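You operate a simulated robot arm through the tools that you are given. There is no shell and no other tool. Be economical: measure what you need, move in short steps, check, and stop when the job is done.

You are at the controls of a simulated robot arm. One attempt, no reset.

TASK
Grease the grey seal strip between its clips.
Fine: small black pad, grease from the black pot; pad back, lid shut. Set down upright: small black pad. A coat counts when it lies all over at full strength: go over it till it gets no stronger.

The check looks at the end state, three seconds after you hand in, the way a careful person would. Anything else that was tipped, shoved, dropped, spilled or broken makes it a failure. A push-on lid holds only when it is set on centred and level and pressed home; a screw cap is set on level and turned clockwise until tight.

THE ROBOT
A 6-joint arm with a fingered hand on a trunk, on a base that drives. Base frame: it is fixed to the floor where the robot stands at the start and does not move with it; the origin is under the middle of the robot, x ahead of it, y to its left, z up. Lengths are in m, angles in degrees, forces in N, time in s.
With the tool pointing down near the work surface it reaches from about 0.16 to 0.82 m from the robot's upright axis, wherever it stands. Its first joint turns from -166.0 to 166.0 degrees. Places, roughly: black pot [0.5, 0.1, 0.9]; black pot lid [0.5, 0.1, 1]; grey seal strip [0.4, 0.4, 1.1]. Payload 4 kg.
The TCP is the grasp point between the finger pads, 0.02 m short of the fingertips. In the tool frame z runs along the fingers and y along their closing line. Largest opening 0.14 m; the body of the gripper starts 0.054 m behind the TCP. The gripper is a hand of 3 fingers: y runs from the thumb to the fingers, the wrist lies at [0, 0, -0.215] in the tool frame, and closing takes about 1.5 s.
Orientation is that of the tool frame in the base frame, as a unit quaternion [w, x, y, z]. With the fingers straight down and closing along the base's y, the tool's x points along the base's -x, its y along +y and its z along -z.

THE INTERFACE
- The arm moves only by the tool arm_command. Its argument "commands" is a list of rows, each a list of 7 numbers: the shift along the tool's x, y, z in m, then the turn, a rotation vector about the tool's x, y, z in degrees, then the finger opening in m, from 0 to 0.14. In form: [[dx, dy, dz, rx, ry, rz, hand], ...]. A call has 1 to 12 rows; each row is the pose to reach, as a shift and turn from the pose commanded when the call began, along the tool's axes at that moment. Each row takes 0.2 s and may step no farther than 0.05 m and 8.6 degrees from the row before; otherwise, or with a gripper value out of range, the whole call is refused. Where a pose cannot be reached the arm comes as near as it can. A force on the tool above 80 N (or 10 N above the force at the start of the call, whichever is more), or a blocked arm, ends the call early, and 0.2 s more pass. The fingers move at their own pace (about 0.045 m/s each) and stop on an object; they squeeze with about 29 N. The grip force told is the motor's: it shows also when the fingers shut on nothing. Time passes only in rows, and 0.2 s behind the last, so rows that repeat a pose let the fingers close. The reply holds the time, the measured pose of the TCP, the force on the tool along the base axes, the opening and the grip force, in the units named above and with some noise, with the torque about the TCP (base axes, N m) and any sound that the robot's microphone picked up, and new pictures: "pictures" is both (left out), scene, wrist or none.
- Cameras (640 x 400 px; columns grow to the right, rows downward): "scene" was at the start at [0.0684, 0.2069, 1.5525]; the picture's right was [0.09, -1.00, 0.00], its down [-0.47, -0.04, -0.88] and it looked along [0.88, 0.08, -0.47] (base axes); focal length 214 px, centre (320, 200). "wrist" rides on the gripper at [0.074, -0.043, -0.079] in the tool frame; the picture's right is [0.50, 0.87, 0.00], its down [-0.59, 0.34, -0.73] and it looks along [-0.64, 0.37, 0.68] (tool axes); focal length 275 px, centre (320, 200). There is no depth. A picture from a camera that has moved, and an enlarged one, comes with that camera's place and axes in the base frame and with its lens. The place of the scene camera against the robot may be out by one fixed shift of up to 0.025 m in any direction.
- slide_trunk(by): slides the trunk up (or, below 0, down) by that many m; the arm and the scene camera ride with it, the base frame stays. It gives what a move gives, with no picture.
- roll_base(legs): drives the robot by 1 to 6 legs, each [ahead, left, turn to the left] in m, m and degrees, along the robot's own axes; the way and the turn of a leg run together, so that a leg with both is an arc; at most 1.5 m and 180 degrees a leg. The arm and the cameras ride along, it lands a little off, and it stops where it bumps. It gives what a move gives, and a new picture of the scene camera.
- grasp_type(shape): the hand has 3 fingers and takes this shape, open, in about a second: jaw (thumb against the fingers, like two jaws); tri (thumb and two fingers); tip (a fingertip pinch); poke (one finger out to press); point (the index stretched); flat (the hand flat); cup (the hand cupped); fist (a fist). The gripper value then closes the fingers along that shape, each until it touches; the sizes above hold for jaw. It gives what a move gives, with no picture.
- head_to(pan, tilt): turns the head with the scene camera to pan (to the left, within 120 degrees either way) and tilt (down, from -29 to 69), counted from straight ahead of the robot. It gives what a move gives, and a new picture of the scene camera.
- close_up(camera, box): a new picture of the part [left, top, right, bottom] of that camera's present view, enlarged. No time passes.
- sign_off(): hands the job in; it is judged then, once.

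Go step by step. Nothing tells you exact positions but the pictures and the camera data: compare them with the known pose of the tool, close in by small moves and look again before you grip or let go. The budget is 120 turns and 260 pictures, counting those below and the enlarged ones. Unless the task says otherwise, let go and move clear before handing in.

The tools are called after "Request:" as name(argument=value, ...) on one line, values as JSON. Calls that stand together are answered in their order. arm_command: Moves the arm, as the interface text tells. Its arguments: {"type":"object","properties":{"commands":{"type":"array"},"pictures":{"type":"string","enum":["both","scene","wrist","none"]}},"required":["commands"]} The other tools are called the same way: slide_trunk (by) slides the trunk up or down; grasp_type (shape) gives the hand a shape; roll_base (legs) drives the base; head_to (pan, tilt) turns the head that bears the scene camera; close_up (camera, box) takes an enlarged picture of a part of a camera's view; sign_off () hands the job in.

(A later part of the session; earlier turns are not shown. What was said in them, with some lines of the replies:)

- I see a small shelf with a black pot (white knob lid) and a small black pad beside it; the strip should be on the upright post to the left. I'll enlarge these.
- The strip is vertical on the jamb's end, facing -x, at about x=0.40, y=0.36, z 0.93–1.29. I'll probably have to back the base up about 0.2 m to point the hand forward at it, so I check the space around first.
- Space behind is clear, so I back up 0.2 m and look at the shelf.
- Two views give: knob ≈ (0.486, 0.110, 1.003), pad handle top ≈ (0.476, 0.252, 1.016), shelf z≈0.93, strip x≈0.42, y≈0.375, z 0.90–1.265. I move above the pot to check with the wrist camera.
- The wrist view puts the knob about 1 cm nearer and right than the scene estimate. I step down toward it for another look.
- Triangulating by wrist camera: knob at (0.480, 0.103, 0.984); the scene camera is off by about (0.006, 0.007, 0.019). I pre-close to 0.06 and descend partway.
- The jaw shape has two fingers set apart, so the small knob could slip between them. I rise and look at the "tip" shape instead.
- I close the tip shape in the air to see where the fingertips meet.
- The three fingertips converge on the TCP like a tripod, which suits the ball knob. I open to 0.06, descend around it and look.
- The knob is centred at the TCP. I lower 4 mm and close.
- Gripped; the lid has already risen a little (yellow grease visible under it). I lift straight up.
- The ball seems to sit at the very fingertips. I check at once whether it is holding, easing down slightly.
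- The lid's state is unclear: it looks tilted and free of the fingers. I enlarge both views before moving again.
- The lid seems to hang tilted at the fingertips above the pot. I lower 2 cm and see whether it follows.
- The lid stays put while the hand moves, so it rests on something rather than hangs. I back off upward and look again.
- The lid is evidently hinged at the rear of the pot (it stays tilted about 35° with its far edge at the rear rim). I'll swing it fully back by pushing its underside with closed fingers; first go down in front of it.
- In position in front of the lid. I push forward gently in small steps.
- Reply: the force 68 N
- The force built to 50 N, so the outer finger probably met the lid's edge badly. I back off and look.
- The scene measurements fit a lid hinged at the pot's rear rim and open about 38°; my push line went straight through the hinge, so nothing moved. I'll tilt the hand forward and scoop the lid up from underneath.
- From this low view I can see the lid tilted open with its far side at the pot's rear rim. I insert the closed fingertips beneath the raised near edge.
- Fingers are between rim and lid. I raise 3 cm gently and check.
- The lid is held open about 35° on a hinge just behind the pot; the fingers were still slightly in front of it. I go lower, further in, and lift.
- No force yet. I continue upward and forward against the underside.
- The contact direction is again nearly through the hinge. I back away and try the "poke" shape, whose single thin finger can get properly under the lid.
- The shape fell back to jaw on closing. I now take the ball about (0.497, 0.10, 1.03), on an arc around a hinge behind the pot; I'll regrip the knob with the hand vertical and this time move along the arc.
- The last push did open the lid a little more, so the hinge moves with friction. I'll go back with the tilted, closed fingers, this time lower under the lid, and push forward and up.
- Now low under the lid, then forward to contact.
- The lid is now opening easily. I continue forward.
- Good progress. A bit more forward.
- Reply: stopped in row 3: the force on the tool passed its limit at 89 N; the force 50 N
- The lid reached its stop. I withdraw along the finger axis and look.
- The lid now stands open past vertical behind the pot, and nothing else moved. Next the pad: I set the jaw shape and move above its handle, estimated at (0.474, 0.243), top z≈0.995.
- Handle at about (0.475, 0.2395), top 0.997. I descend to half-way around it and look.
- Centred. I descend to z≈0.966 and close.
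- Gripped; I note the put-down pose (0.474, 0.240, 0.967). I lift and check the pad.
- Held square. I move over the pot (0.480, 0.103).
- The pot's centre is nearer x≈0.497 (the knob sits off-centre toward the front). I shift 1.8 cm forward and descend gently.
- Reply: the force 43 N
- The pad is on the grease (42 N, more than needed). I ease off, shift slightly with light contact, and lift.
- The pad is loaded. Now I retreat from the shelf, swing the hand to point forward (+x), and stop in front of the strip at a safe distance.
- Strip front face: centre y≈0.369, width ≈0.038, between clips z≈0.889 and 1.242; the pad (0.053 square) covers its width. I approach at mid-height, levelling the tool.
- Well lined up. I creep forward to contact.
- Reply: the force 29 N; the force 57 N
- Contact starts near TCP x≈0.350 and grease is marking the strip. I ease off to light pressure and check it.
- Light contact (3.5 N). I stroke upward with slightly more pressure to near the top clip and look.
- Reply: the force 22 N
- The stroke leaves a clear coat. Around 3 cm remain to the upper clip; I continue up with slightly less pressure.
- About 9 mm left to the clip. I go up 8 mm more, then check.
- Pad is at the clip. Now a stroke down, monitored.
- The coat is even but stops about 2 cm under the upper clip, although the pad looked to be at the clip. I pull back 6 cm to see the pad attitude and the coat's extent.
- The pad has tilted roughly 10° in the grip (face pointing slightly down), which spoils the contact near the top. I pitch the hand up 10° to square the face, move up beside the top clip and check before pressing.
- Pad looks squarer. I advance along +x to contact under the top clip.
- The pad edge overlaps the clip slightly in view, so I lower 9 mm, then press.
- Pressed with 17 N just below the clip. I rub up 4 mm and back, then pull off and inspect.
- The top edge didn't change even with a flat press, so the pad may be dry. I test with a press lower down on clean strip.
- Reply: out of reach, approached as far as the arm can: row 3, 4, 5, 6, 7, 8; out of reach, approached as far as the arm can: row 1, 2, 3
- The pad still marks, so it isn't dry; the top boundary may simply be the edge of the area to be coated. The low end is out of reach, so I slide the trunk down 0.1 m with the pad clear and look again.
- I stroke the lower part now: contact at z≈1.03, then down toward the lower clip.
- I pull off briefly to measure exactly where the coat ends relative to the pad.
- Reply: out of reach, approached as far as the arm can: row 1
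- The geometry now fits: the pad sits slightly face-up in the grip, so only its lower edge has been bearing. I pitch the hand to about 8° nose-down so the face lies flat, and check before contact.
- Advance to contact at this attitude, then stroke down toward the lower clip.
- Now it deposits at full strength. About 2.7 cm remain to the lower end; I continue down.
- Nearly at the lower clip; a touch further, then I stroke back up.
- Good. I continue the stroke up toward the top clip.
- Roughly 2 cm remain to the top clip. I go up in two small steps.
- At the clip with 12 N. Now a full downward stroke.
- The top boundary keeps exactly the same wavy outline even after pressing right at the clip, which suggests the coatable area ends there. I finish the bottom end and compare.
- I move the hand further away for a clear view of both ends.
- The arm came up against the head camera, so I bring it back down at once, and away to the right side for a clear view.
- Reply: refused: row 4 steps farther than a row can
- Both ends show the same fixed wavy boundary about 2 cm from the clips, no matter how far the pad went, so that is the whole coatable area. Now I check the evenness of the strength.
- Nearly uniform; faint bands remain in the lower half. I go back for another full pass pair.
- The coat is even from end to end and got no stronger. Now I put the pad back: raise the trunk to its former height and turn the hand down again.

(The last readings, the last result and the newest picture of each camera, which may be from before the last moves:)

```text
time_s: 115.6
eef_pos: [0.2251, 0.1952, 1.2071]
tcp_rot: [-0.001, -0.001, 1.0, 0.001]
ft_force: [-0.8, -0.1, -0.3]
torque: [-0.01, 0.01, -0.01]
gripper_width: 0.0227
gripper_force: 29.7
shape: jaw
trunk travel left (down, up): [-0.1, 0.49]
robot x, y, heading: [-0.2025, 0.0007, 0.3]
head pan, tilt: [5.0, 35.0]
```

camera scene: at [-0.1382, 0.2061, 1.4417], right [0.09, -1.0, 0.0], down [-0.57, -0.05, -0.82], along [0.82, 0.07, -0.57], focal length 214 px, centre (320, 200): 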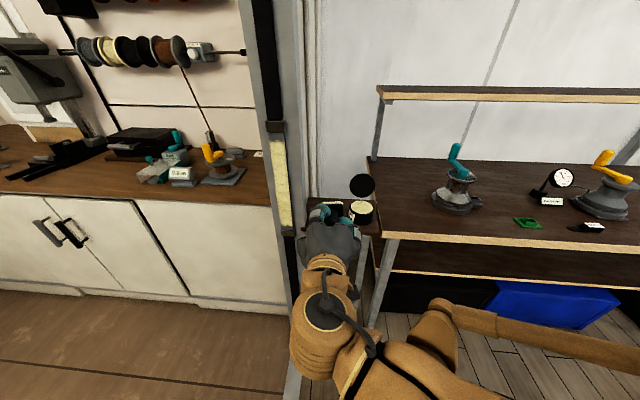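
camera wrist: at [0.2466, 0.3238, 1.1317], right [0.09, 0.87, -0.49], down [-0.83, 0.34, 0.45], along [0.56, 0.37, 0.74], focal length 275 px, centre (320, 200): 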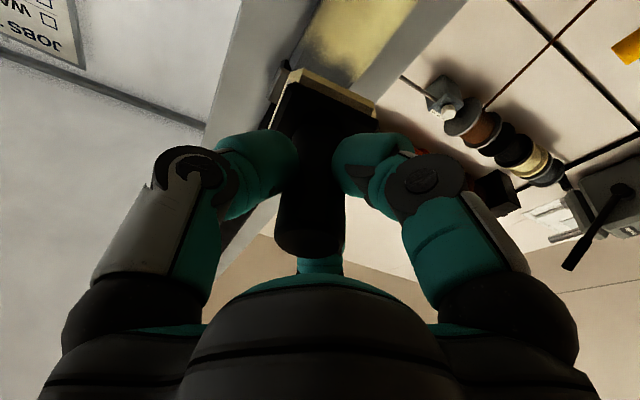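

Request:
arm_command(commands=[[-0.045, 0.0, 0, 0, 0, 0, 0.0], [-0.09, 0.01, 0, 0, 0, 0, 0.0], [-0.135, 0.02, 0, 0, 0, 0, 0.0], [-0.18, 0.03, 0, 0, 0, 0, 0.0], [-0.22, 0.045, 0.015, 0, 0, 0, 0.0], [-0.249, 0.045, 0.05, 0, 0, 0, 0.0], [-0.249, 0.045, 0.095, 0, 0, 0, 0.0], [-0.249, 0.045, 0.14, 0, 0, 0, 0.0], [-0.249, 0.045, 0.18, 0, 0, 0, 0.0], [-0.249, 0.045, 0.2, 0, 0, 0, 0.0], [-0.249, 0.045, 0.2, 0, 0, 0, 0.0]], pictures="wrist")

Request:
close_up(camera="scene", box=[270, 180, 390, 260])

```text
time_s: 118.0
eef_pos: [0.4733, 0.241, 1.0075]
tcp_rot: [0.0, -0.001, 1.0, 0.0]
ft_force: [0.2, 0.2, -0.3]
torque: [0.02, 0.0, -0.02]
gripper_width: 0.0227
gripper_force: 29.3
shape: jaw
trunk travel left (down, up): [-0.1, 0.49]
robot x, y, heading: [-0.2037, 0.0013, 0.3]
head pan, tilt: [5.0, 35.0]
camera wrist: at [0.3995, 0.1981, 1.0871], right [-0.5, 0.87, 0.0], down [0.59, 0.34, 0.73], along [0.64, 0.37, -0.68], focal length 275 px, centre (320, 200)
```

wrist: 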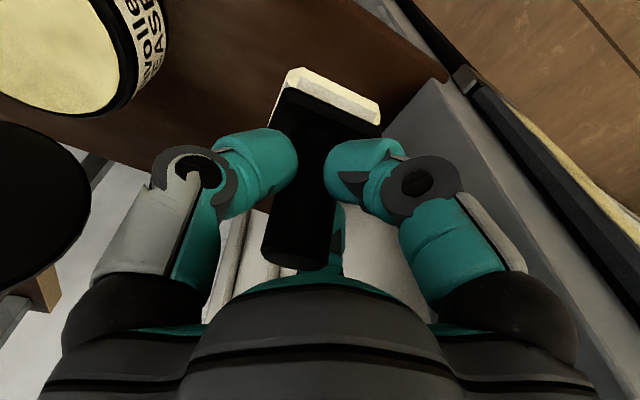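

```text
5.00 times, centred on (330, 220) of scene
camera zoom: at [-0.1375, 0.2065, 1.5416], right [0.09, -1.0, 0.0], down [-0.57, -0.05, -0.82], along [0.82, 0.07, -0.57], focal length 1072 px, centre (270, 100)
```

zoom: 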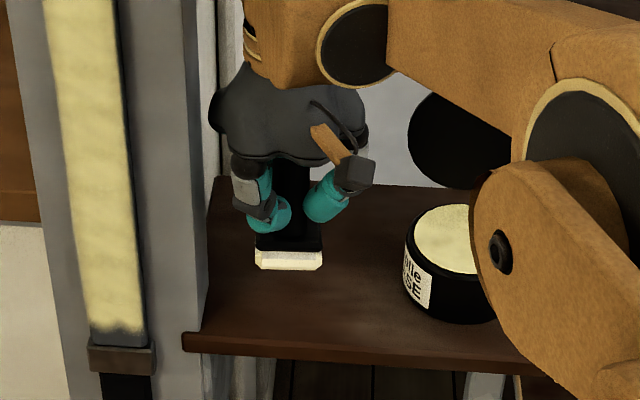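

The pad has tilted a few degrees in the grip. I tilt the hand to bring it upright before setting it down.

Request:
arm_command(commands=[[0, 0, 0, 4, -3.7, 0, 0.0], [0, 0, 0, 8, -7.4, 0, 0.0], [0, 0, 0, 8, -7.4, 0, 0.0]], pictures="wrist")

Request:
close_up(camera="scene", box=[300, 190, 350, 240])

```text
time_s: 118.8
eef_pos: [0.4731, 0.2415, 1.0075]
tcp_rot: [0.064, -0.001, 0.995, -0.07]
ft_force: [-0.4, -0.2, 0.5]
torque: [-0.02, -0.02, -0.02]
gripper_width: 0.0224
gripper_force: 29.2
shape: jaw
trunk travel left (down, up): [-0.1, 0.49]
robot x, y, heading: [-0.2052, -0.0033, -0.0]
head pan, tilt: [5.0, 35.0]
camera wrist: at [0.3894, 0.209, 1.0823], right [-0.49, 0.85, -0.19], down [0.49, 0.44, 0.75], along [0.72, 0.28, -0.64], focal length 275 px, centre (320, 200)
```

wrist: 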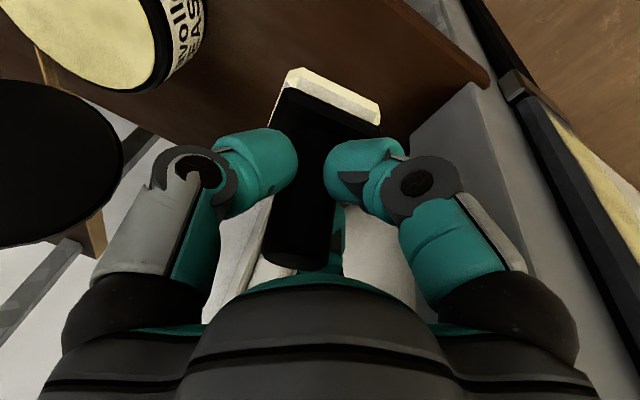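

```text
8.00 times, centred on (325, 215) of scene
camera zoom: at [-0.1374, 0.2066, 1.5416], right [0.09, -1.0, 0.0], down [-0.57, -0.05, -0.82], along [0.82, 0.07, -0.57], focal length 1716 px, centre (280, 80)
```

zoom: 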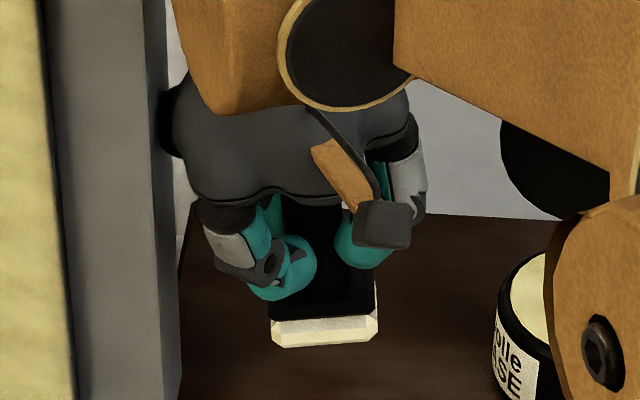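

I take back most of the sideways tilt and lower gently until it touches.

Request:
arm_command(commands=[[0, 0, 0, -5, 0, 0, 0.0], [0.0019, 0.0008, 0.0149, -5, 0, 0, 0.0], [0.0026, 0.001, 0.02, -5, 0, 0, 0.0], [0.0026, 0.001, 0.02, -5, 0, 0, 0.0]], pictures="none")

Request:
close_up(camera="scene", box=[300, 190, 350, 240])

```text
time_s: 119.8
eef_pos: [0.4732, 0.2394, 0.9875]
tcp_rot: [0.064, -0.004, 0.998, -0.026]
ft_force: [0.4, -0.2, 0.6]
torque: [-0.01, -0.01, -0.02]
gripper_width: 0.0227
gripper_force: 28.5
shape: jaw
trunk travel left (down, up): [-0.1, 0.49]
robot x, y, heading: [-0.2015, -0.0024, -0.0]
head pan, tilt: [5.0, 35.0]
```

```text
8.00 times, centred on (325, 215) of scene
camera zoom: at [-0.1375, 0.2065, 1.5416], right [0.09, -1.0, 0.0], down [-0.57, -0.05, -0.82], along [0.82, 0.07, -0.57], focal length 1716 px, centre (280, 80)
```

zoom: 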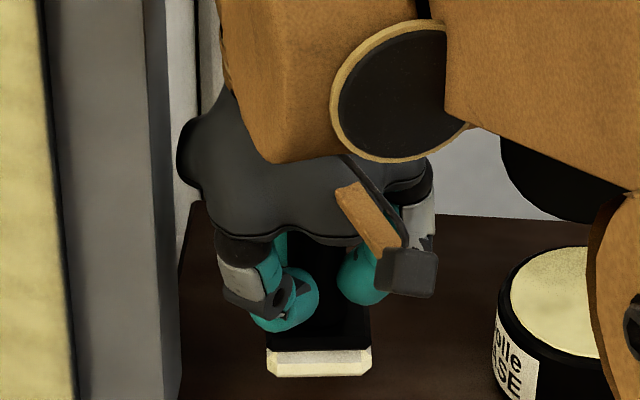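

Request:
arm_command(commands=[[0.001, 0.0004, 0.008, 0, 0, 0, 0.0], [0.002, 0.0008, 0.016, 0, 0, 0, 0.0], [0.002, 0.0008, 0.016, 0, 0, 0, 0.0]], pictures="none")

Request:
arm_command(commands=[[0.0005, 0.0002, 0.004, 0, 0, 0, 0.0], [0.0005, 0.0002, 0.004, 0, 0, 0, 0.0]], pictures="none")

Request:
close_up(camera="scene", box=[300, 190, 350, 240])

```text
time_s: 120.6
eef_pos: [0.4728, 0.2396, 0.9727]
tcp_rot: [0.065, -0.004, 0.998, -0.026]
ft_force: [0.0, 0.0, -1.2]
torque: [0.02, -0.01, -0.01]
gripper_width: 0.0226
gripper_force: 28.9
shape: jaw
trunk travel left (down, up): [-0.1, 0.49]
robot x, y, heading: [-0.2035, 0.0031, 0.2]
head pan, tilt: [5.0, 35.0]
```

```text
time_s: 121.2
eef_pos: [0.4734, 0.24, 0.9678]
tcp_rot: [0.064, -0.003, 0.998, -0.025]
ft_force: [0.8, 0.6, -1.0]
torque: [0.0, -0.01, -0.02]
gripper_width: 0.0227
gripper_force: 29.1
shape: jaw
trunk travel left (down, up): [-0.1, 0.49]
robot x, y, heading: [-0.2037, -0.0003, 0.1]
head pan, tilt: [5.0, 35.0]
```

```text
8.00 times, centred on (325, 215) of scene
camera zoom: at [-0.1375, 0.2066, 1.5416], right [0.09, -1.0, 0.0], down [-0.57, -0.05, -0.82], along [0.82, 0.07, -0.57], focal length 1716 px, centre (280, 80)
```

zoom: 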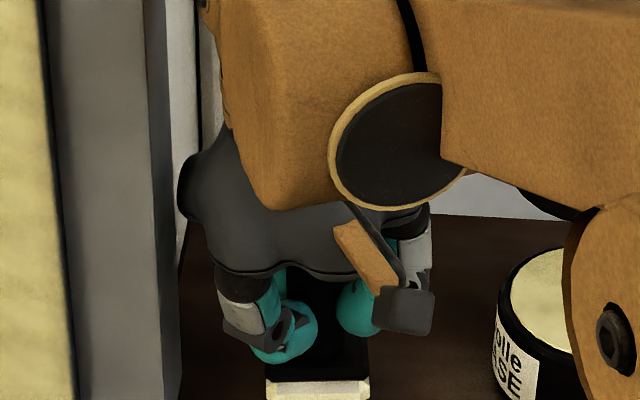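

No contact yet, as the pad has slid a little up into the hand. I keep lowering in small steps.

Request:
arm_command(commands=[[0.0005, 0.0002, 0.004, 0, 0, 0, 0.0], [0.0005, 0.0002, 0.004, 0, 0, 0, 0.0]], pictures="none")

Request:
arm_command(commands=[[0.0005, 0.0002, 0.003, 0, 0, 0, 0.0], [0.0005, 0.0002, 0.003, 0, 0, 0, 0.0]], pictures="none")

Request:
close_up(camera="scene", box=[300, 200, 350, 250])

```text
time_s: 121.8
eef_pos: [0.4721, 0.2392, 0.9644]
tcp_rot: [0.064, -0.003, 0.998, -0.026]
ft_force: [-0.2, 1.0, 0.0]
torque: [0.01, -0.01, 0.03]
gripper_width: 0.0225
gripper_force: 28.5
shape: jaw
trunk travel left (down, up): [-0.1, 0.49]
robot x, y, heading: [-0.2017, -0.0014, -0.1]
head pan, tilt: [5.0, 35.0]
```

```text
time_s: 122.4
eef_pos: [0.4715, 0.2389, 0.9623]
tcp_rot: [0.065, -0.004, 0.998, -0.025]
ft_force: [-0.5, -1.1, 8.8]
torque: [0.05, -0.09, 0.0]
gripper_width: 0.0228
gripper_force: 29.2
shape: jaw
trunk travel left (down, up): [-0.1, 0.49]
robot x, y, heading: [-0.2024, 0.0011, -0.1]
head pan, tilt: [5.0, 35.0]
```

```text
8.00 times, centred on (325, 225) of scene
camera zoom: at [-0.1387, 0.2059, 1.5418], right [0.09, -1.0, 0.0], down [-0.57, -0.05, -0.82], along [0.82, 0.07, -0.57], focal length 1716 px, centre (280, 0)
```

zoom: 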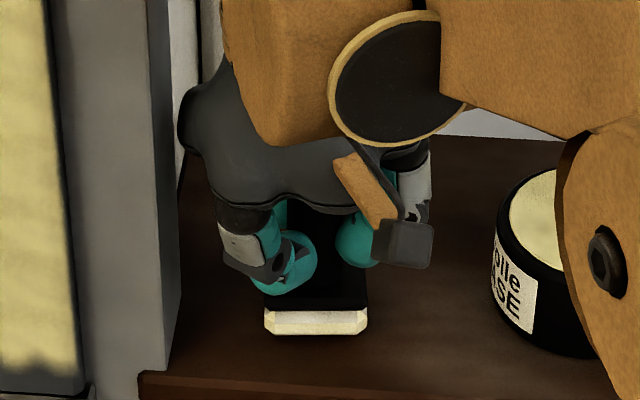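

Touching the shelf (9 N). I open the fingers and look before rising.

Request:
arm_command(commands=[[0, 0, 0, 0, 0, 0, 0.035], [0, 0, 0, 0, 0, 0, 0.05], [0, 0, 0, 0, 0, 0, 0.07], [0, 0, 0, 0, 0, 0, 0.07]], pictures="wrist")

Request:
close_up(camera="scene", box=[300, 200, 350, 250])

```text
time_s: 123.4
eef_pos: [0.4732, 0.2398, 0.961]
tcp_rot: [0.065, -0.003, 0.998, -0.026]
ft_force: [0.2, 0.2, 1.0]
torque: [0.02, -0.02, 0.01]
gripper_width: 0.0698
gripper_force: 0.1
shape: jaw
trunk travel left (down, up): [-0.1, 0.49]
robot x, y, heading: [-0.2044, -0.0021, 0.2]
head pan, tilt: [5.0, 35.0]
camera wrist: at [0.3894, 0.2002, 1.032], right [-0.5, 0.86, -0.11], down [0.49, 0.38, 0.79], along [0.72, 0.34, -0.61], focal length 275 px, centre (320, 200)
```

wrist: 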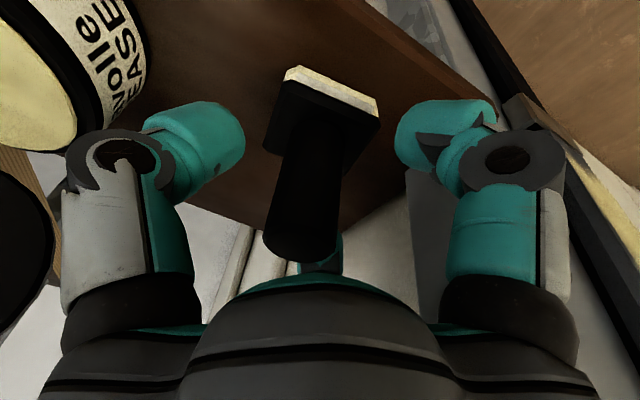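

```text
8.00 times, centred on (325, 225) of scene
camera zoom: at [-0.1376, 0.2065, 1.5416], right [0.09, -1.0, 0.0], down [-0.57, -0.05, -0.82], along [0.82, 0.07, -0.57], focal length 1716 px, centre (280, 0)
```

zoom: 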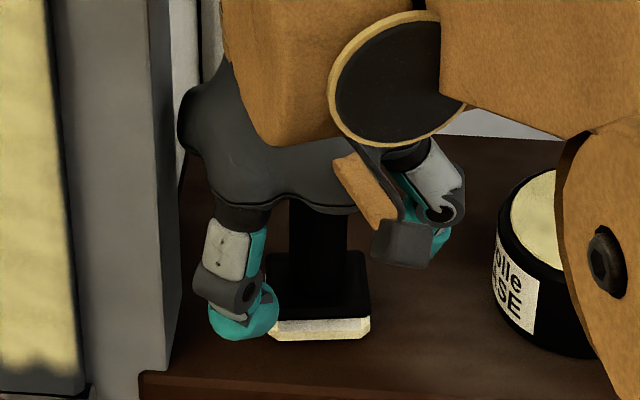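

It stands upright. I rise straight up and clear.

Request:
arm_command(commands=[[-0.0039, -0.0016, -0.03, 0, 0, 0, 0.07], [-0.0077, -0.0031, -0.06, 0, 0, 0, 0.07], [-0.0116, -0.0047, -0.09, 0, 0, 0, 0.07], [-0.0155, -0.006, -0.12, -3, 7.4, 0, 0.07], [-0.0155, -0.006, -0.14, -3, 7.4, 0, 0.07]], pictures="wrist")

Request:
close_up(camera="scene", box=[290, 170, 400, 250])

```text
time_s: 124.6
eef_pos: [0.4697, 0.2408, 1.1031]
tcp_rot: [0.0, -0.004, 1.0, 0.0]
ft_force: [-0.4, 0.0, 0.5]
torque: [0.05, 0.0, 0.01]
gripper_width: 0.0696
gripper_force: 0.1
shape: jaw
trunk travel left (down, up): [-0.1, 0.49]
robot x, y, heading: [-0.2067, 0.0012, -0.2]
head pan, tilt: [5.0, 35.0]
camera wrist: at [0.3952, 0.1975, 1.1816], right [-0.51, 0.86, 0.0], down [0.59, 0.34, 0.73], along [0.63, 0.37, -0.68], focal length 275 px, centre (320, 200)
```

wrist: 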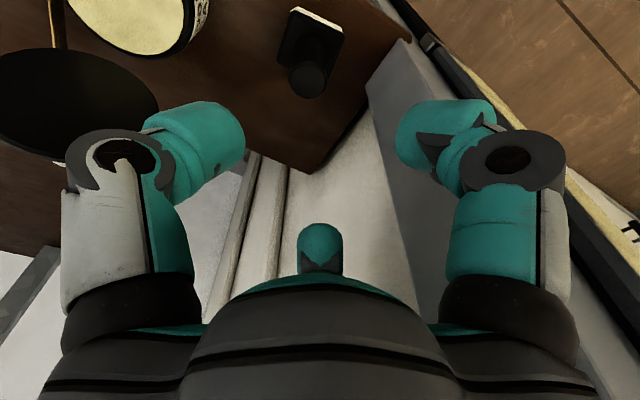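

```text
5.00 times, centred on (345, 210) of scene
camera zoom: at [-0.138, 0.2065, 1.5416], right [0.09, -1.0, 0.0], down [-0.57, -0.05, -0.82], along [0.82, 0.07, -0.57], focal length 1072 px, centre (195, 150)
```

zoom: 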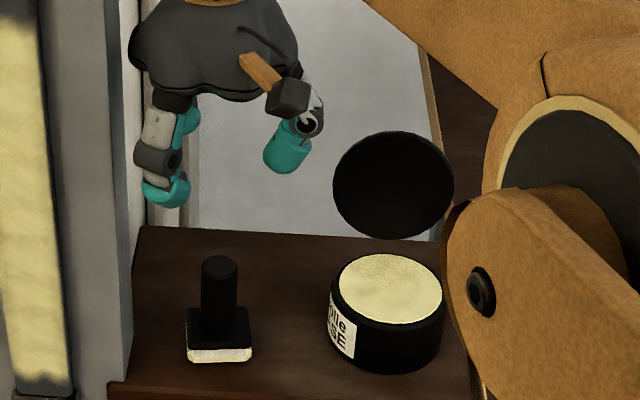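

Pad is back upright. Now to shut the lid: I raise the hand and drive the base 0.13 m forward so I can reach behind the open lid.

Request:
arm_command(commands=[[0.03, -0.03, -0.03, 0, 0, 0, 0.0], [0.06, -0.06, -0.06, 0, 0, 0, 0.0], [0.09, -0.09, -0.09, 0, 0, 0, 0.0], [0.1, -0.12, -0.11, 0, 0, 0, 0.0], [0.1, -0.14, -0.12, 0, 0, 0, 0.0], [0.1, -0.14, -0.12, 0, 0, 0, 0.0]], pictures="none")

Request:
roll_base(legs=[[0.13, 0, 0]])

Request:
close_up(camera="scene", box=[280, 180, 400, 300])

```text
refused: row 1 steps farther than a row can; nothing moved
```

```text
time_s: 125.9
eef_pos: [0.6012, 0.2404, 1.1003]
tcp_rot: [0.0, -0.004, 1.0, -0.001]
ft_force: [-0.4, -0.5, -1.0]
torque: [-0.04, 0.02, -0.02]
gripper_width: 0.0696
gripper_force: 0.1
shape: jaw
trunk travel left (down, up): [-0.1, 0.49]
robot x, y, heading: [-0.0724, -0.001, 0.2]
head pan, tilt: [5.0, 35.0]
camera scene: at [-0.0056, 0.2068, 1.5415], right [0.09, -1.0, 0.0], down [-0.57, -0.05, -0.82], along [0.82, 0.07, -0.57], focal length 214 px, centre (320, 200)
```

scene: 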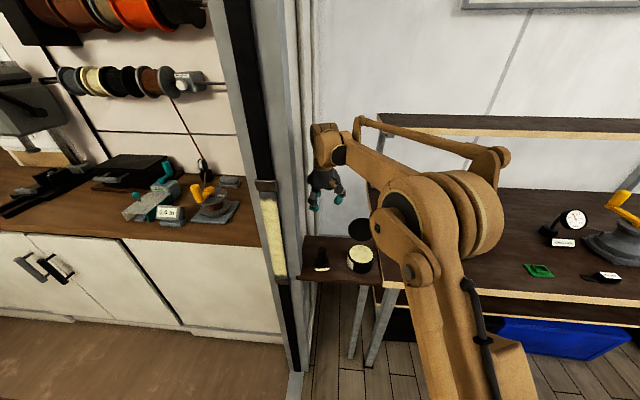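

```text
3.33 times, centred on (340, 240) of scene
camera zoom: at [-0.0056, 0.2068, 1.5415], right [0.09, -1.0, 0.0], down [-0.57, -0.05, -0.82], along [0.82, 0.07, -0.57], focal length 715 px, centre (253, 67)
```

zoom: 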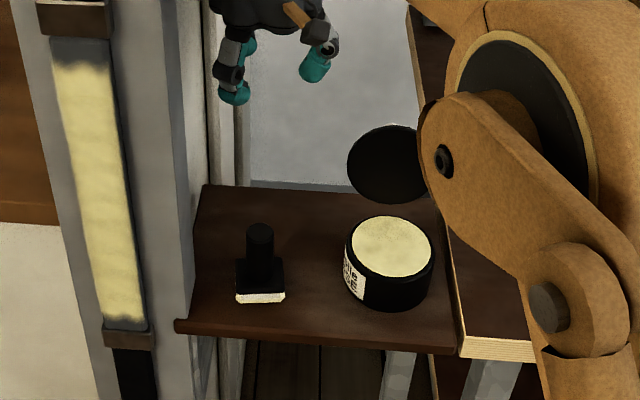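

The hand move was refused but the drive was clear. Now I close the fingers and move to behind the lid, staying above it.

Request:
arm_command(commands=[[-0.015, 0.0, -0.03, 0, 0, 0, 0.0], [-0.03, -0.03, -0.03, 0, 0, 0, 0.0], [-0.045, -0.065, -0.03, 0, 0, 0, 0.0], [-0.05, -0.105, -0.03, 0, 0, 0, 0.0], [-0.05, -0.138, -0.03, 0, 0, 0, 0.0], [-0.05, -0.138, -0.03, 0, 0, 0, 0.0]], pictures="wrist")

Request:
close_up(camera="scene", box=[300, 170, 420, 290])

```text
time_s: 127.3
eef_pos: [0.6502, 0.1019, 1.1322]
tcp_rot: [0.0, -0.004, 1.0, -0.001]
ft_force: [0.4, -0.8, -1.0]
torque: [0.01, -0.03, 0.01]
gripper_width: 0.0002
gripper_force: 29.2
shape: jaw
trunk travel left (down, up): [-0.1, 0.49]
robot x, y, heading: [-0.0727, 0.0014, -0.1]
head pan, tilt: [5.0, 35.0]
camera wrist: at [0.5773, 0.0591, 1.211], right [-0.51, 0.86, 0.0], down [0.59, 0.34, 0.73], along [0.63, 0.37, -0.68], focal length 275 px, centre (320, 200)
```

wrist: 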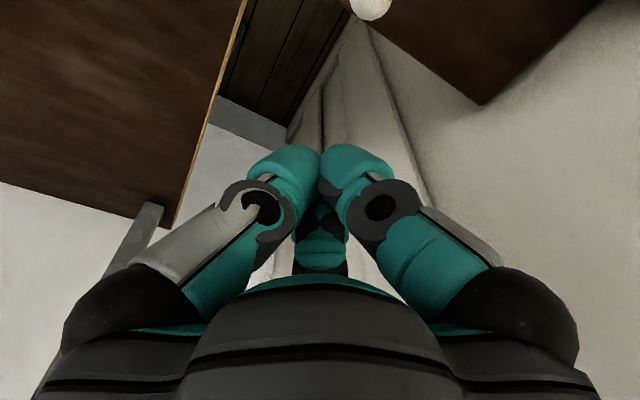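

```text
3.33 times, centred on (360, 230) of scene
camera zoom: at [-0.0068, 0.2068, 1.5416], right [0.09, -1.0, 0.0], down [-0.57, -0.05, -0.82], along [0.82, 0.07, -0.57], focal length 715 px, centre (187, 100)
```

zoom: 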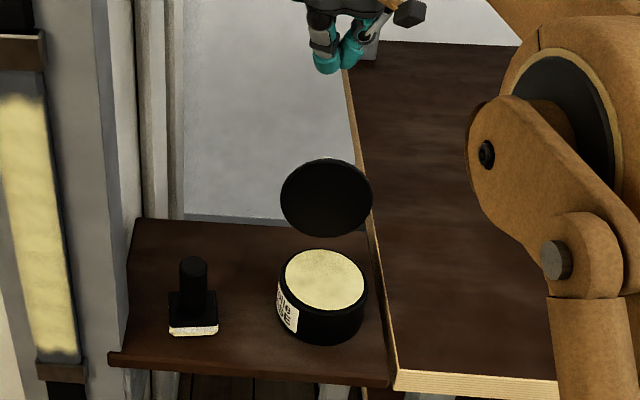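

The knob is at about (0.60, 0.107, 1.01). I descend behind it.

Request:
arm_command(commands=[[-0.003, 0.004, 0.04, 0, 0, 0, 0.0], [-0.003, 0.004, 0.08, 0, 0, 0, 0.0], [-0.003, 0.004, 0.112, 0, 0, 0, 0.0], [-0.003, 0.004, 0.112, 0, 0, 0, 0.0]], pictures="wrist")

Request:
close_up(camera="scene", box=[330, 190, 400, 260])

```text
time_s: 128.3
eef_pos: [0.6529, 0.1069, 1.02]
tcp_rot: [0.0, -0.004, 1.0, 0.0]
ft_force: [1.1, 0.4, -0.4]
torque: [0.01, 0.03, 0.01]
gripper_width: 0.0
gripper_force: 28.9
shape: jaw
trunk travel left (down, up): [-0.1, 0.49]
robot x, y, heading: [-0.0725, -0.004, 0.1]
head pan, tilt: [5.0, 35.0]
camera wrist: at [0.58, 0.0638, 1.0993], right [-0.51, 0.86, 0.0], down [0.59, 0.34, 0.73], along [0.63, 0.37, -0.68], focal length 275 px, centre (320, 200)
```

wrist: 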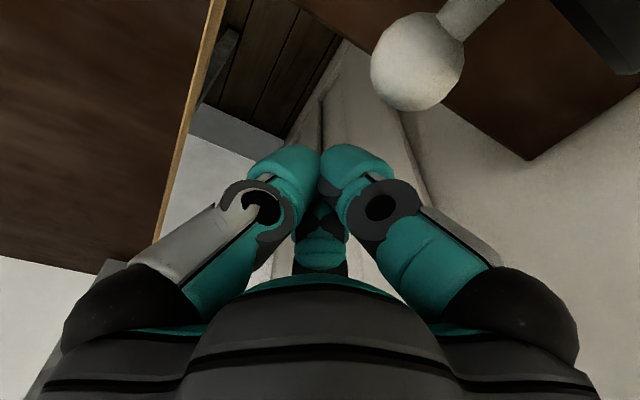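

```text
5.71 times, centred on (365, 225) of scene
camera zoom: at [-0.0068, 0.2067, 1.5416], right [0.09, -1.0, 0.0], down [-0.57, -0.05, -0.82], along [0.82, 0.07, -0.57], focal length 1226 px, centre (63, 57)
```

zoom: 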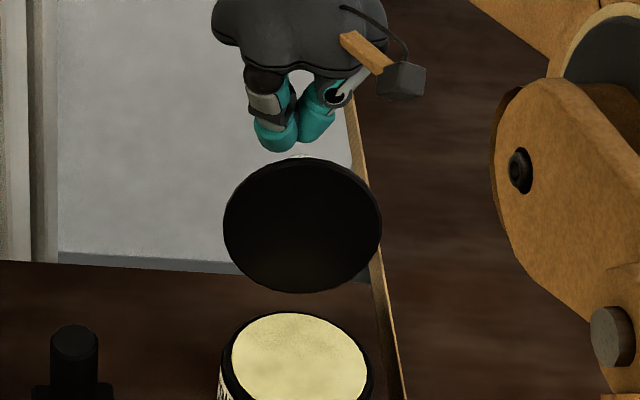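

I lower slightly and pull the knob toward the robot in small steps.

Request:
arm_command(commands=[[0, 0.001, 0.007, 0, 0, 0, 0.0], [0.015, 0.001, 0.007, 0, 0, 0, 0.0], [0.03, 0.001, 0.006, 0, 0, 0, 0.0], [0.045, 0.001, 0.004, 0, 0, 0, 0.0], [0.06, 0.001, 0.0, 0, 0, 0, 0.0], [0.06, 0.001, 0.0, 0, 0, 0, 0.0]], pictures="wrist")

Request:
close_up(camera="scene", box=[330, 190, 400, 260])

```text
time_s: 129.7
eef_pos: [0.594, 0.1091, 1.0206]
tcp_rot: [0.001, -0.003, 1.0, 0.0]
ft_force: [0.7, 1.4, 0.1]
torque: [-0.03, 0.03, -0.05]
gripper_width: 0.0001
gripper_force: 29.4
shape: jaw
trunk travel left (down, up): [-0.1, 0.49]
robot x, y, heading: [-0.0702, -0.0002, -0.1]
head pan, tilt: [5.0, 35.0]
camera wrist: at [0.5202, 0.0644, 1.0988], right [-0.51, 0.86, 0.0], down [0.59, 0.34, 0.73], along [0.63, 0.37, -0.68], focal length 275 px, centre (320, 200)
```

wrist: 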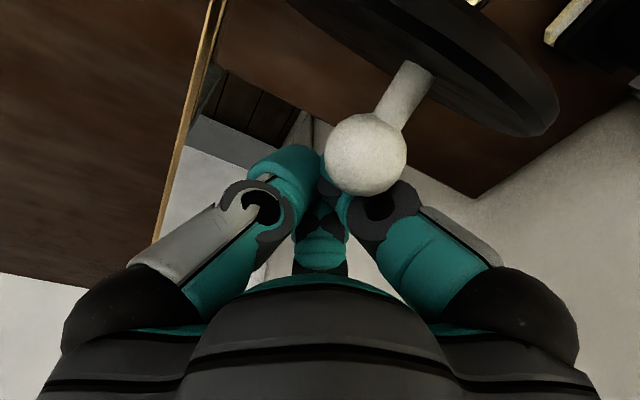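

```text
5.71 times, centred on (365, 225) of scene
camera zoom: at [-0.0068, 0.2069, 1.5415], right [0.09, -1.0, 0.0], down [-0.57, -0.05, -0.82], along [0.82, 0.07, -0.57], focal length 1226 px, centre (63, 57)
```

zoom: 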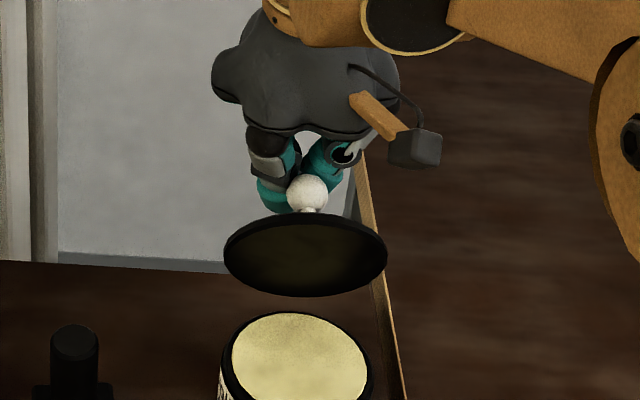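

The lid follows. I continue the pull.

Request:
arm_command(commands=[[0.015, 0, 0.0, 0, 0, 0, 0.0], [0.03, 0, 0.0, 0, 0, 0, 0.0], [0.045, 0, 0.0, 0, 0, 0, 0.0], [0.055, 0, 0.0, 0, 0, 0, 0.0]], pictures="none")

Request:
close_up(camera="scene", box=[330, 190, 400, 260])

Request:
close_up(camera="wrist", box=[160, 0, 480, 260])

```text
time_s: 130.7
eef_pos: [0.5374, 0.1078, 1.0211]
tcp_rot: [0.0, -0.004, 1.0, 0.001]
ft_force: [0.8, -0.7, -0.8]
torque: [-0.03, 0.01, -0.04]
gripper_width: 0.0001
gripper_force: 28.8
shape: jaw
trunk travel left (down, up): [-0.1, 0.49]
robot x, y, heading: [-0.0682, 0.0017, 0.4]
head pan, tilt: [5.0, 35.0]
```

```text
5.71 times, centred on (365, 225) of scene
camera zoom: at [-0.0071, 0.2066, 1.5416], right [0.09, -1.0, 0.0], down [-0.57, -0.05, -0.82], along [0.82, 0.07, -0.57], focal length 1226 px, centre (63, 57)
```

zoom: 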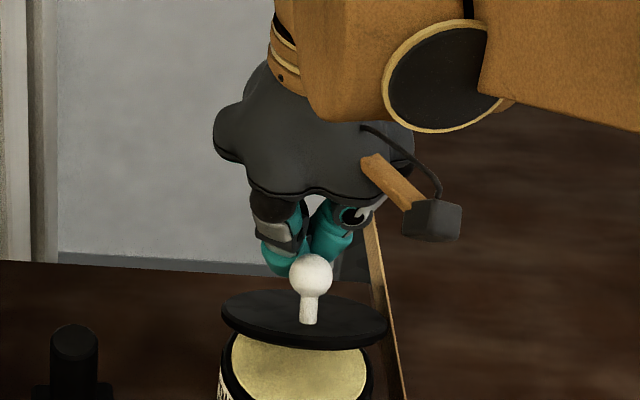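

```text
1.54 times, centred on (320, 130) of wrist
camera zoom: at [0.4646, 0.0639, 1.0992], right [-0.51, 0.86, 0.0], down [0.59, 0.34, 0.73], along [0.63, 0.37, -0.68], focal length 424 px, centre (320, 308)
```

zoom: 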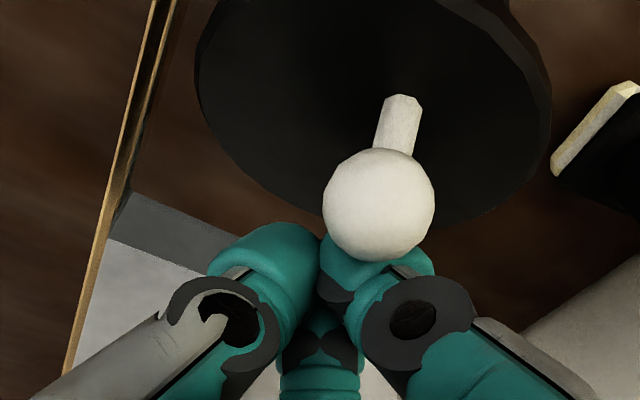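

About 25° remain. I rise, move over the knob and press it down from above.

Request:
arm_command(commands=[[0.0, 0, -0.04, 0, 0, 0, 0.0], [0.02, -0.001, -0.055, 0, 0, 0, 0.0], [0.05, -0.002, -0.055, 0, 0, 0, 0.0], [0.05, -0.002, -0.04, 0, 0, 0, 0.0], [0.052, -0.002, -0.025, 0, 0, 0, 0.0]], pictures="wrist")

Request:
close_up(camera="scene", box=[330, 190, 400, 260])

```text
time_s: 131.9
eef_pos: [0.4849, 0.105, 1.0454]
tcp_rot: [0.0, -0.003, 1.0, 0.0]
ft_force: [-10.4, 1.9, 14.9]
torque: [0.04, 0.09, 0.02]
gripper_width: 0.0
gripper_force: 29.2
shape: jaw
trunk travel left (down, up): [-0.1, 0.49]
robot x, y, heading: [-0.0737, 0.0025, 0.5]
head pan, tilt: [5.0, 35.0]
camera wrist: at [0.4109, 0.0621, 1.1255], right [-0.51, 0.86, 0.0], down [0.58, 0.34, 0.73], along [0.63, 0.37, -0.68], focal length 275 px, centre (320, 200)
```

wrist: 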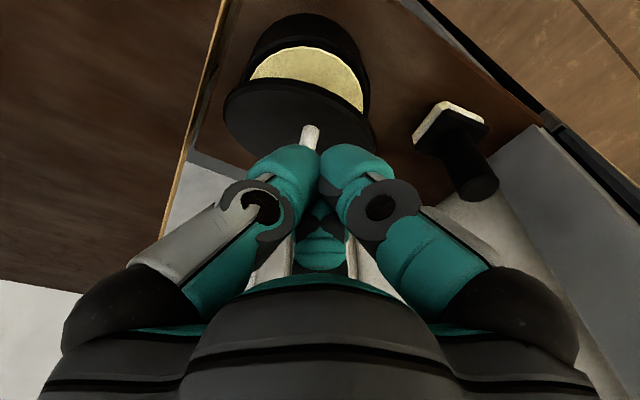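

```text
5.71 times, centred on (365, 225) of scene
camera zoom: at [-0.0099, 0.2069, 1.5419], right [0.09, -1.0, 0.0], down [-0.57, -0.05, -0.82], along [0.82, 0.07, -0.57], focal length 1226 px, centre (63, 57)
```

zoom: 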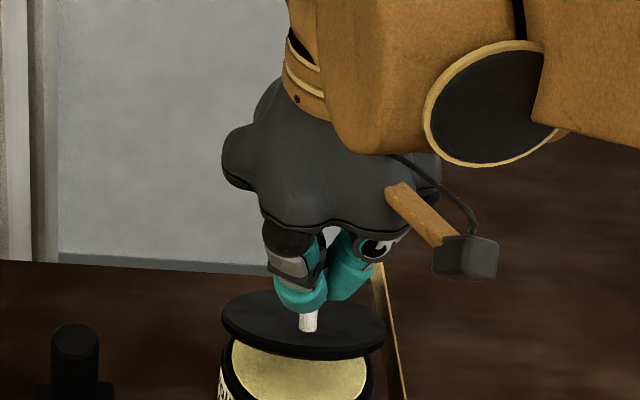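

The knob is slightly beyond the fingertips; I lift a little, shift 2 cm forward and press straight down.

Request:
arm_command(commands=[[0, 0, -0.02, 0, 0, 0, 0.0], [-0.02, 0, -0.02, 0, 0, 0, 0.0], [-0.02, 0, -0.005, 0, 0, 0, 0.0], [-0.019, 0, 0.005, 0, 0, 0, 0.0], [-0.016, 0, 0.015, 0, 0, 0, 0.0], [-0.012, 0, 0.023, 0, 0, 0, 0.0]], pictures="wrist")

Request:
close_up(camera="scene", box=[330, 190, 400, 260])

```text
time_s: 133.3
eef_pos: [0.5, 0.1037, 1.0222]
tcp_rot: [0.002, -0.002, 1.0, 0.0]
ft_force: [-1.3, -0.4, -0.1]
torque: [0.02, -0.01, -0.04]
gripper_width: 0.0
gripper_force: 29.2
shape: jaw
trunk travel left (down, up): [-0.1, 0.49]
robot x, y, heading: [-0.0695, 0.0026, 0.2]
head pan, tilt: [5.0, 35.0]
camera wrist: at [0.4258, 0.0608, 1.101], right [-0.5, 0.86, 0.0], down [0.58, 0.34, 0.74], along [0.64, 0.37, -0.68], focal length 275 px, centre (320, 200)
```

wrist: 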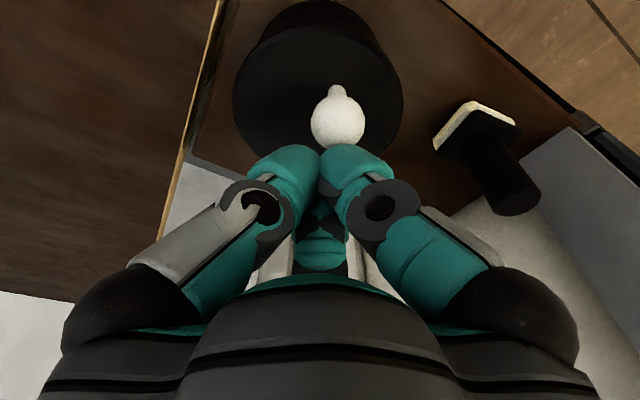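

```text
5.71 times, centred on (365, 225) of scene
camera zoom: at [-0.0069, 0.2064, 1.5415], right [0.09, -1.0, 0.0], down [-0.57, -0.05, -0.82], along [0.82, 0.07, -0.57], focal length 1226 px, centre (63, 57)
```

zoom: 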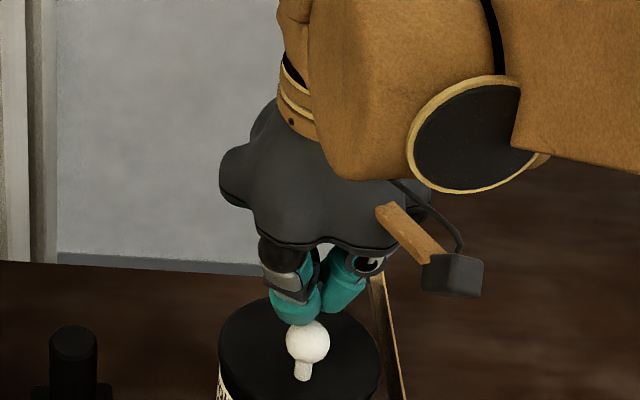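

The lid is nearly shut. I rise, centre over the knob at x≈0.480 and press it home.

Request:
arm_command(commands=[[0, 0, -0.03, 0, 0, 0, 0.0], [0.02, 0.001, -0.03, 0, 0, 0, 0.0], [0.02, 0.001, -0.015, 0, 0, 0, 0.0], [0.02, 0.001, -0.005, 0, 0, 0, 0.0], [0.02, 0.001, 0.003, 0, 0, 0, 0.0], [0.02, 0.001, 0.007, 0, 0, 0, 0.0]], pictures="wrist")

Request:
close_up(camera="scene", box=[330, 190, 400, 260])

```text
time_s: 134.7
eef_pos: [0.4781, 0.1046, 1.0162]
tcp_rot: [0.001, -0.003, 1.0, -0.001]
ft_force: [0.9, -5.5, 15.6]
torque: [-0.24, -0.06, 0.02]
gripper_width: 0.0
gripper_force: 28.9
shape: jaw
trunk travel left (down, up): [-0.1, 0.49]
robot x, y, heading: [-0.07, -0.003, 0.1]
head pan, tilt: [5.0, 35.0]
camera wrist: at [0.4045, 0.0609, 1.0954], right [-0.5, 0.86, 0.0], down [0.58, 0.34, 0.74], along [0.63, 0.37, -0.68], focal length 275 px, centre (320, 200)
```

wrist: 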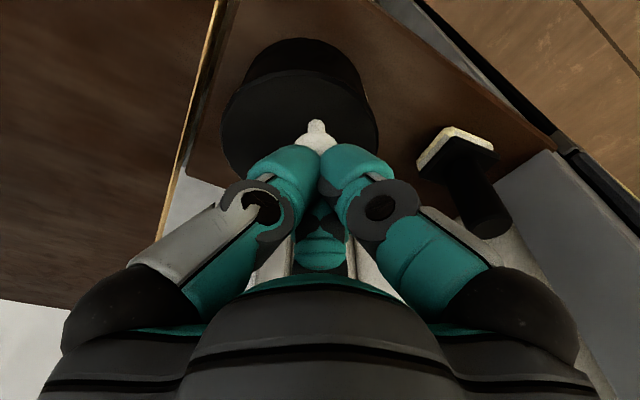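

```text
5.71 times, centred on (365, 225) of scene
camera zoom: at [-0.0081, 0.2056, 1.542], right [0.09, -1.0, 0.0], down [-0.57, -0.05, -0.82], along [0.82, 0.07, -0.57], focal length 1226 px, centre (63, 57)
```

zoom: 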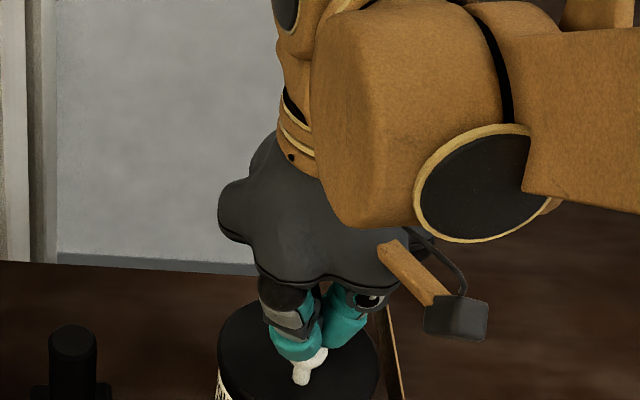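

Contact at the expected closed height. One firmer push.

Request:
arm_command(commands=[[0, 0, 0.002, 0, 0, 0, 0.0], [0, 0, 0.004, 0, 0, 0, 0.0], [0, 0, 0.004, 0, 0, 0, 0.0]], pictures="none")

Request:
arm_command(commands=[[0, 0, -0.03, 0, 0, 0, 0.0], [0, 0, -0.07, 0, 0, 0, 0.0], [0.04, 0, -0.1, 0, 0, 0, 0.0], [0.08, 0, -0.13, 0, 0, 0, 0.0], [0.12, 0, -0.15, 0, 0, 0, 0.0], [0.16, 0, -0.17, 0, 0, 0, 0.0], [0.2, 0, -0.18, 0, 0, 0, 0.0]], pictures="scene")

Request:
close_up(camera="scene", box=[290, 210, 400, 290])

```text
time_s: 135.5
eef_pos: [0.4775, 0.1031, 1.0143]
tcp_rot: [0.002, -0.003, 1.0, 0.001]
ft_force: [9.6, -10.5, 61.4]
torque: [-0.53, -0.39, 0.04]
gripper_width: 0.0
gripper_force: 29.0
shape: jaw
trunk travel left (down, up): [-0.1, 0.49]
robot x, y, heading: [-0.0734, -0.002, -0.0]
head pan, tilt: [5.0, 35.0]
```

```text
time_s: 137.1
eef_pos: [0.2771, 0.1044, 1.1907]
tcp_rot: [0.001, -0.003, 1.0, 0.0]
ft_force: [-0.6, 0.1, -0.2]
torque: [-0.01, -0.01, 0.01]
gripper_width: 0.0
gripper_force: 28.7
shape: jaw
trunk travel left (down, up): [-0.1, 0.49]
robot x, y, heading: [-0.0686, -0.0014, 0.2]
head pan, tilt: [5.0, 35.0]
camera scene: at [-0.0082, 0.2064, 1.5417], right [0.09, -1.0, 0.0], down [-0.57, -0.05, -0.82], along [0.82, 0.07, -0.57], focal length 214 px, centre (320, 200)
```

scene: 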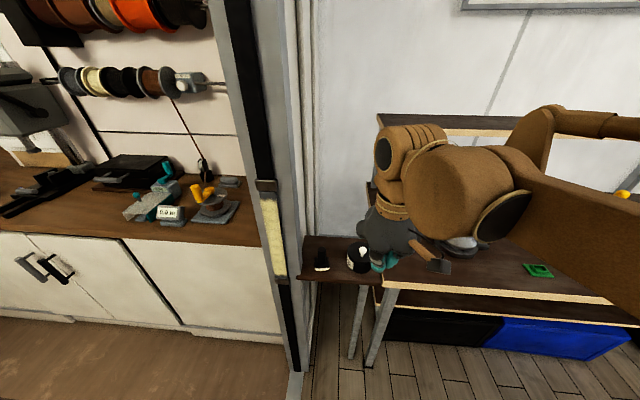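

```text
5.00 times, centred on (345, 250) of scene
camera zoom: at [-0.0082, 0.2064, 1.5417], right [0.09, -1.0, 0.0], down [-0.57, -0.05, -0.82], along [0.82, 0.07, -0.57], focal length 1072 px, centre (195, -50)
```

zoom: 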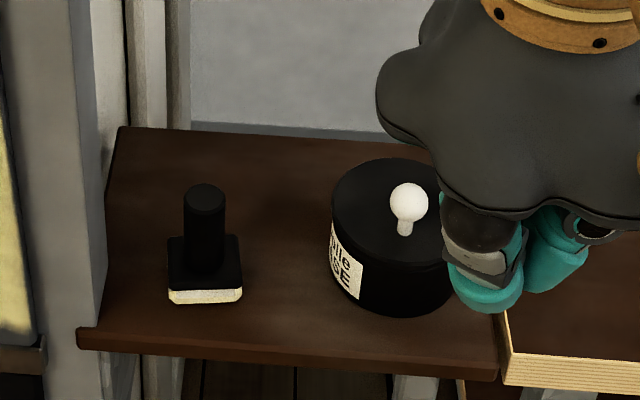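

The lid is down flush, the pad stands upright. A last look at lid seam and strip.

Request:
close_up(camera="scene", box=[335, 235, 385, 280])

Request:
close_up(camera="scene", box=[245, 170, 305, 290])

```text
8.89 times, centred on (360, 258) of scene
camera zoom: at [-0.0082, 0.2064, 1.5417], right [0.09, -1.0, 0.0], down [-0.57, -0.05, -0.82], along [0.82, 0.07, -0.57], focal length 1906 px, centre (-36, -311)
```

zoom: 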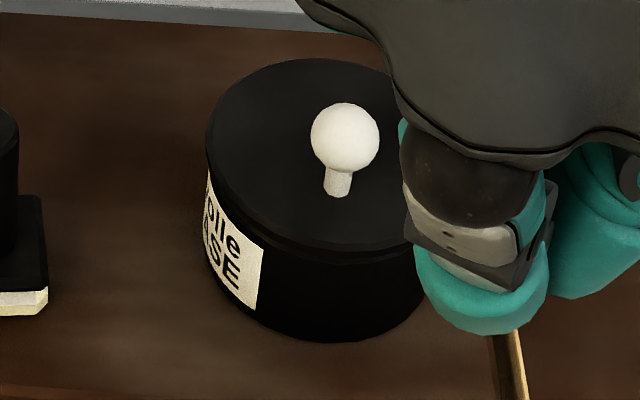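

```text
3.33 times, centred on (275, 230) of scene
camera zoom: at [-0.0082, 0.2064, 1.5417], right [0.09, -1.0, 0.0], down [-0.57, -0.05, -0.82], along [0.82, 0.07, -0.57], focal length 715 px, centre (470, 100)
```

zoom: 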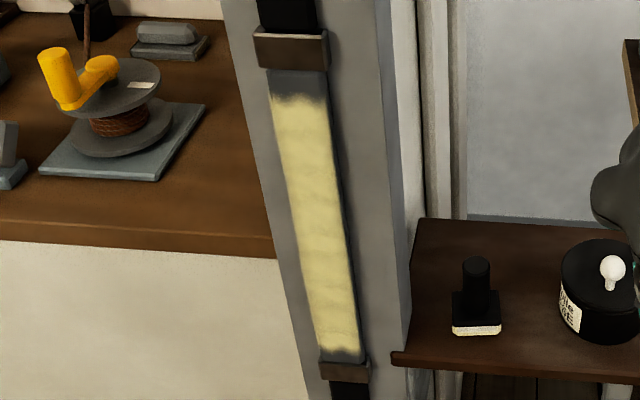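

The strip is evenly coated, the pad is upright in its place, the lid is shut and the hand is clear, so I hand in.

Request:
sign_off()

```text
The job is handed in.
```

I greased the grey seal strip in repeated up-and-down passes until the coat looked even and got no stronger. The pad is back upright on the shelf and the pot lid is shut and pressed home.

A bare margin of about 2 cm remains below the upper clip and above the lower one. It kept the same outline even when I pressed the pad right up to the clips, so I took it as the limit of the area that takes grease. I could not confirm that.
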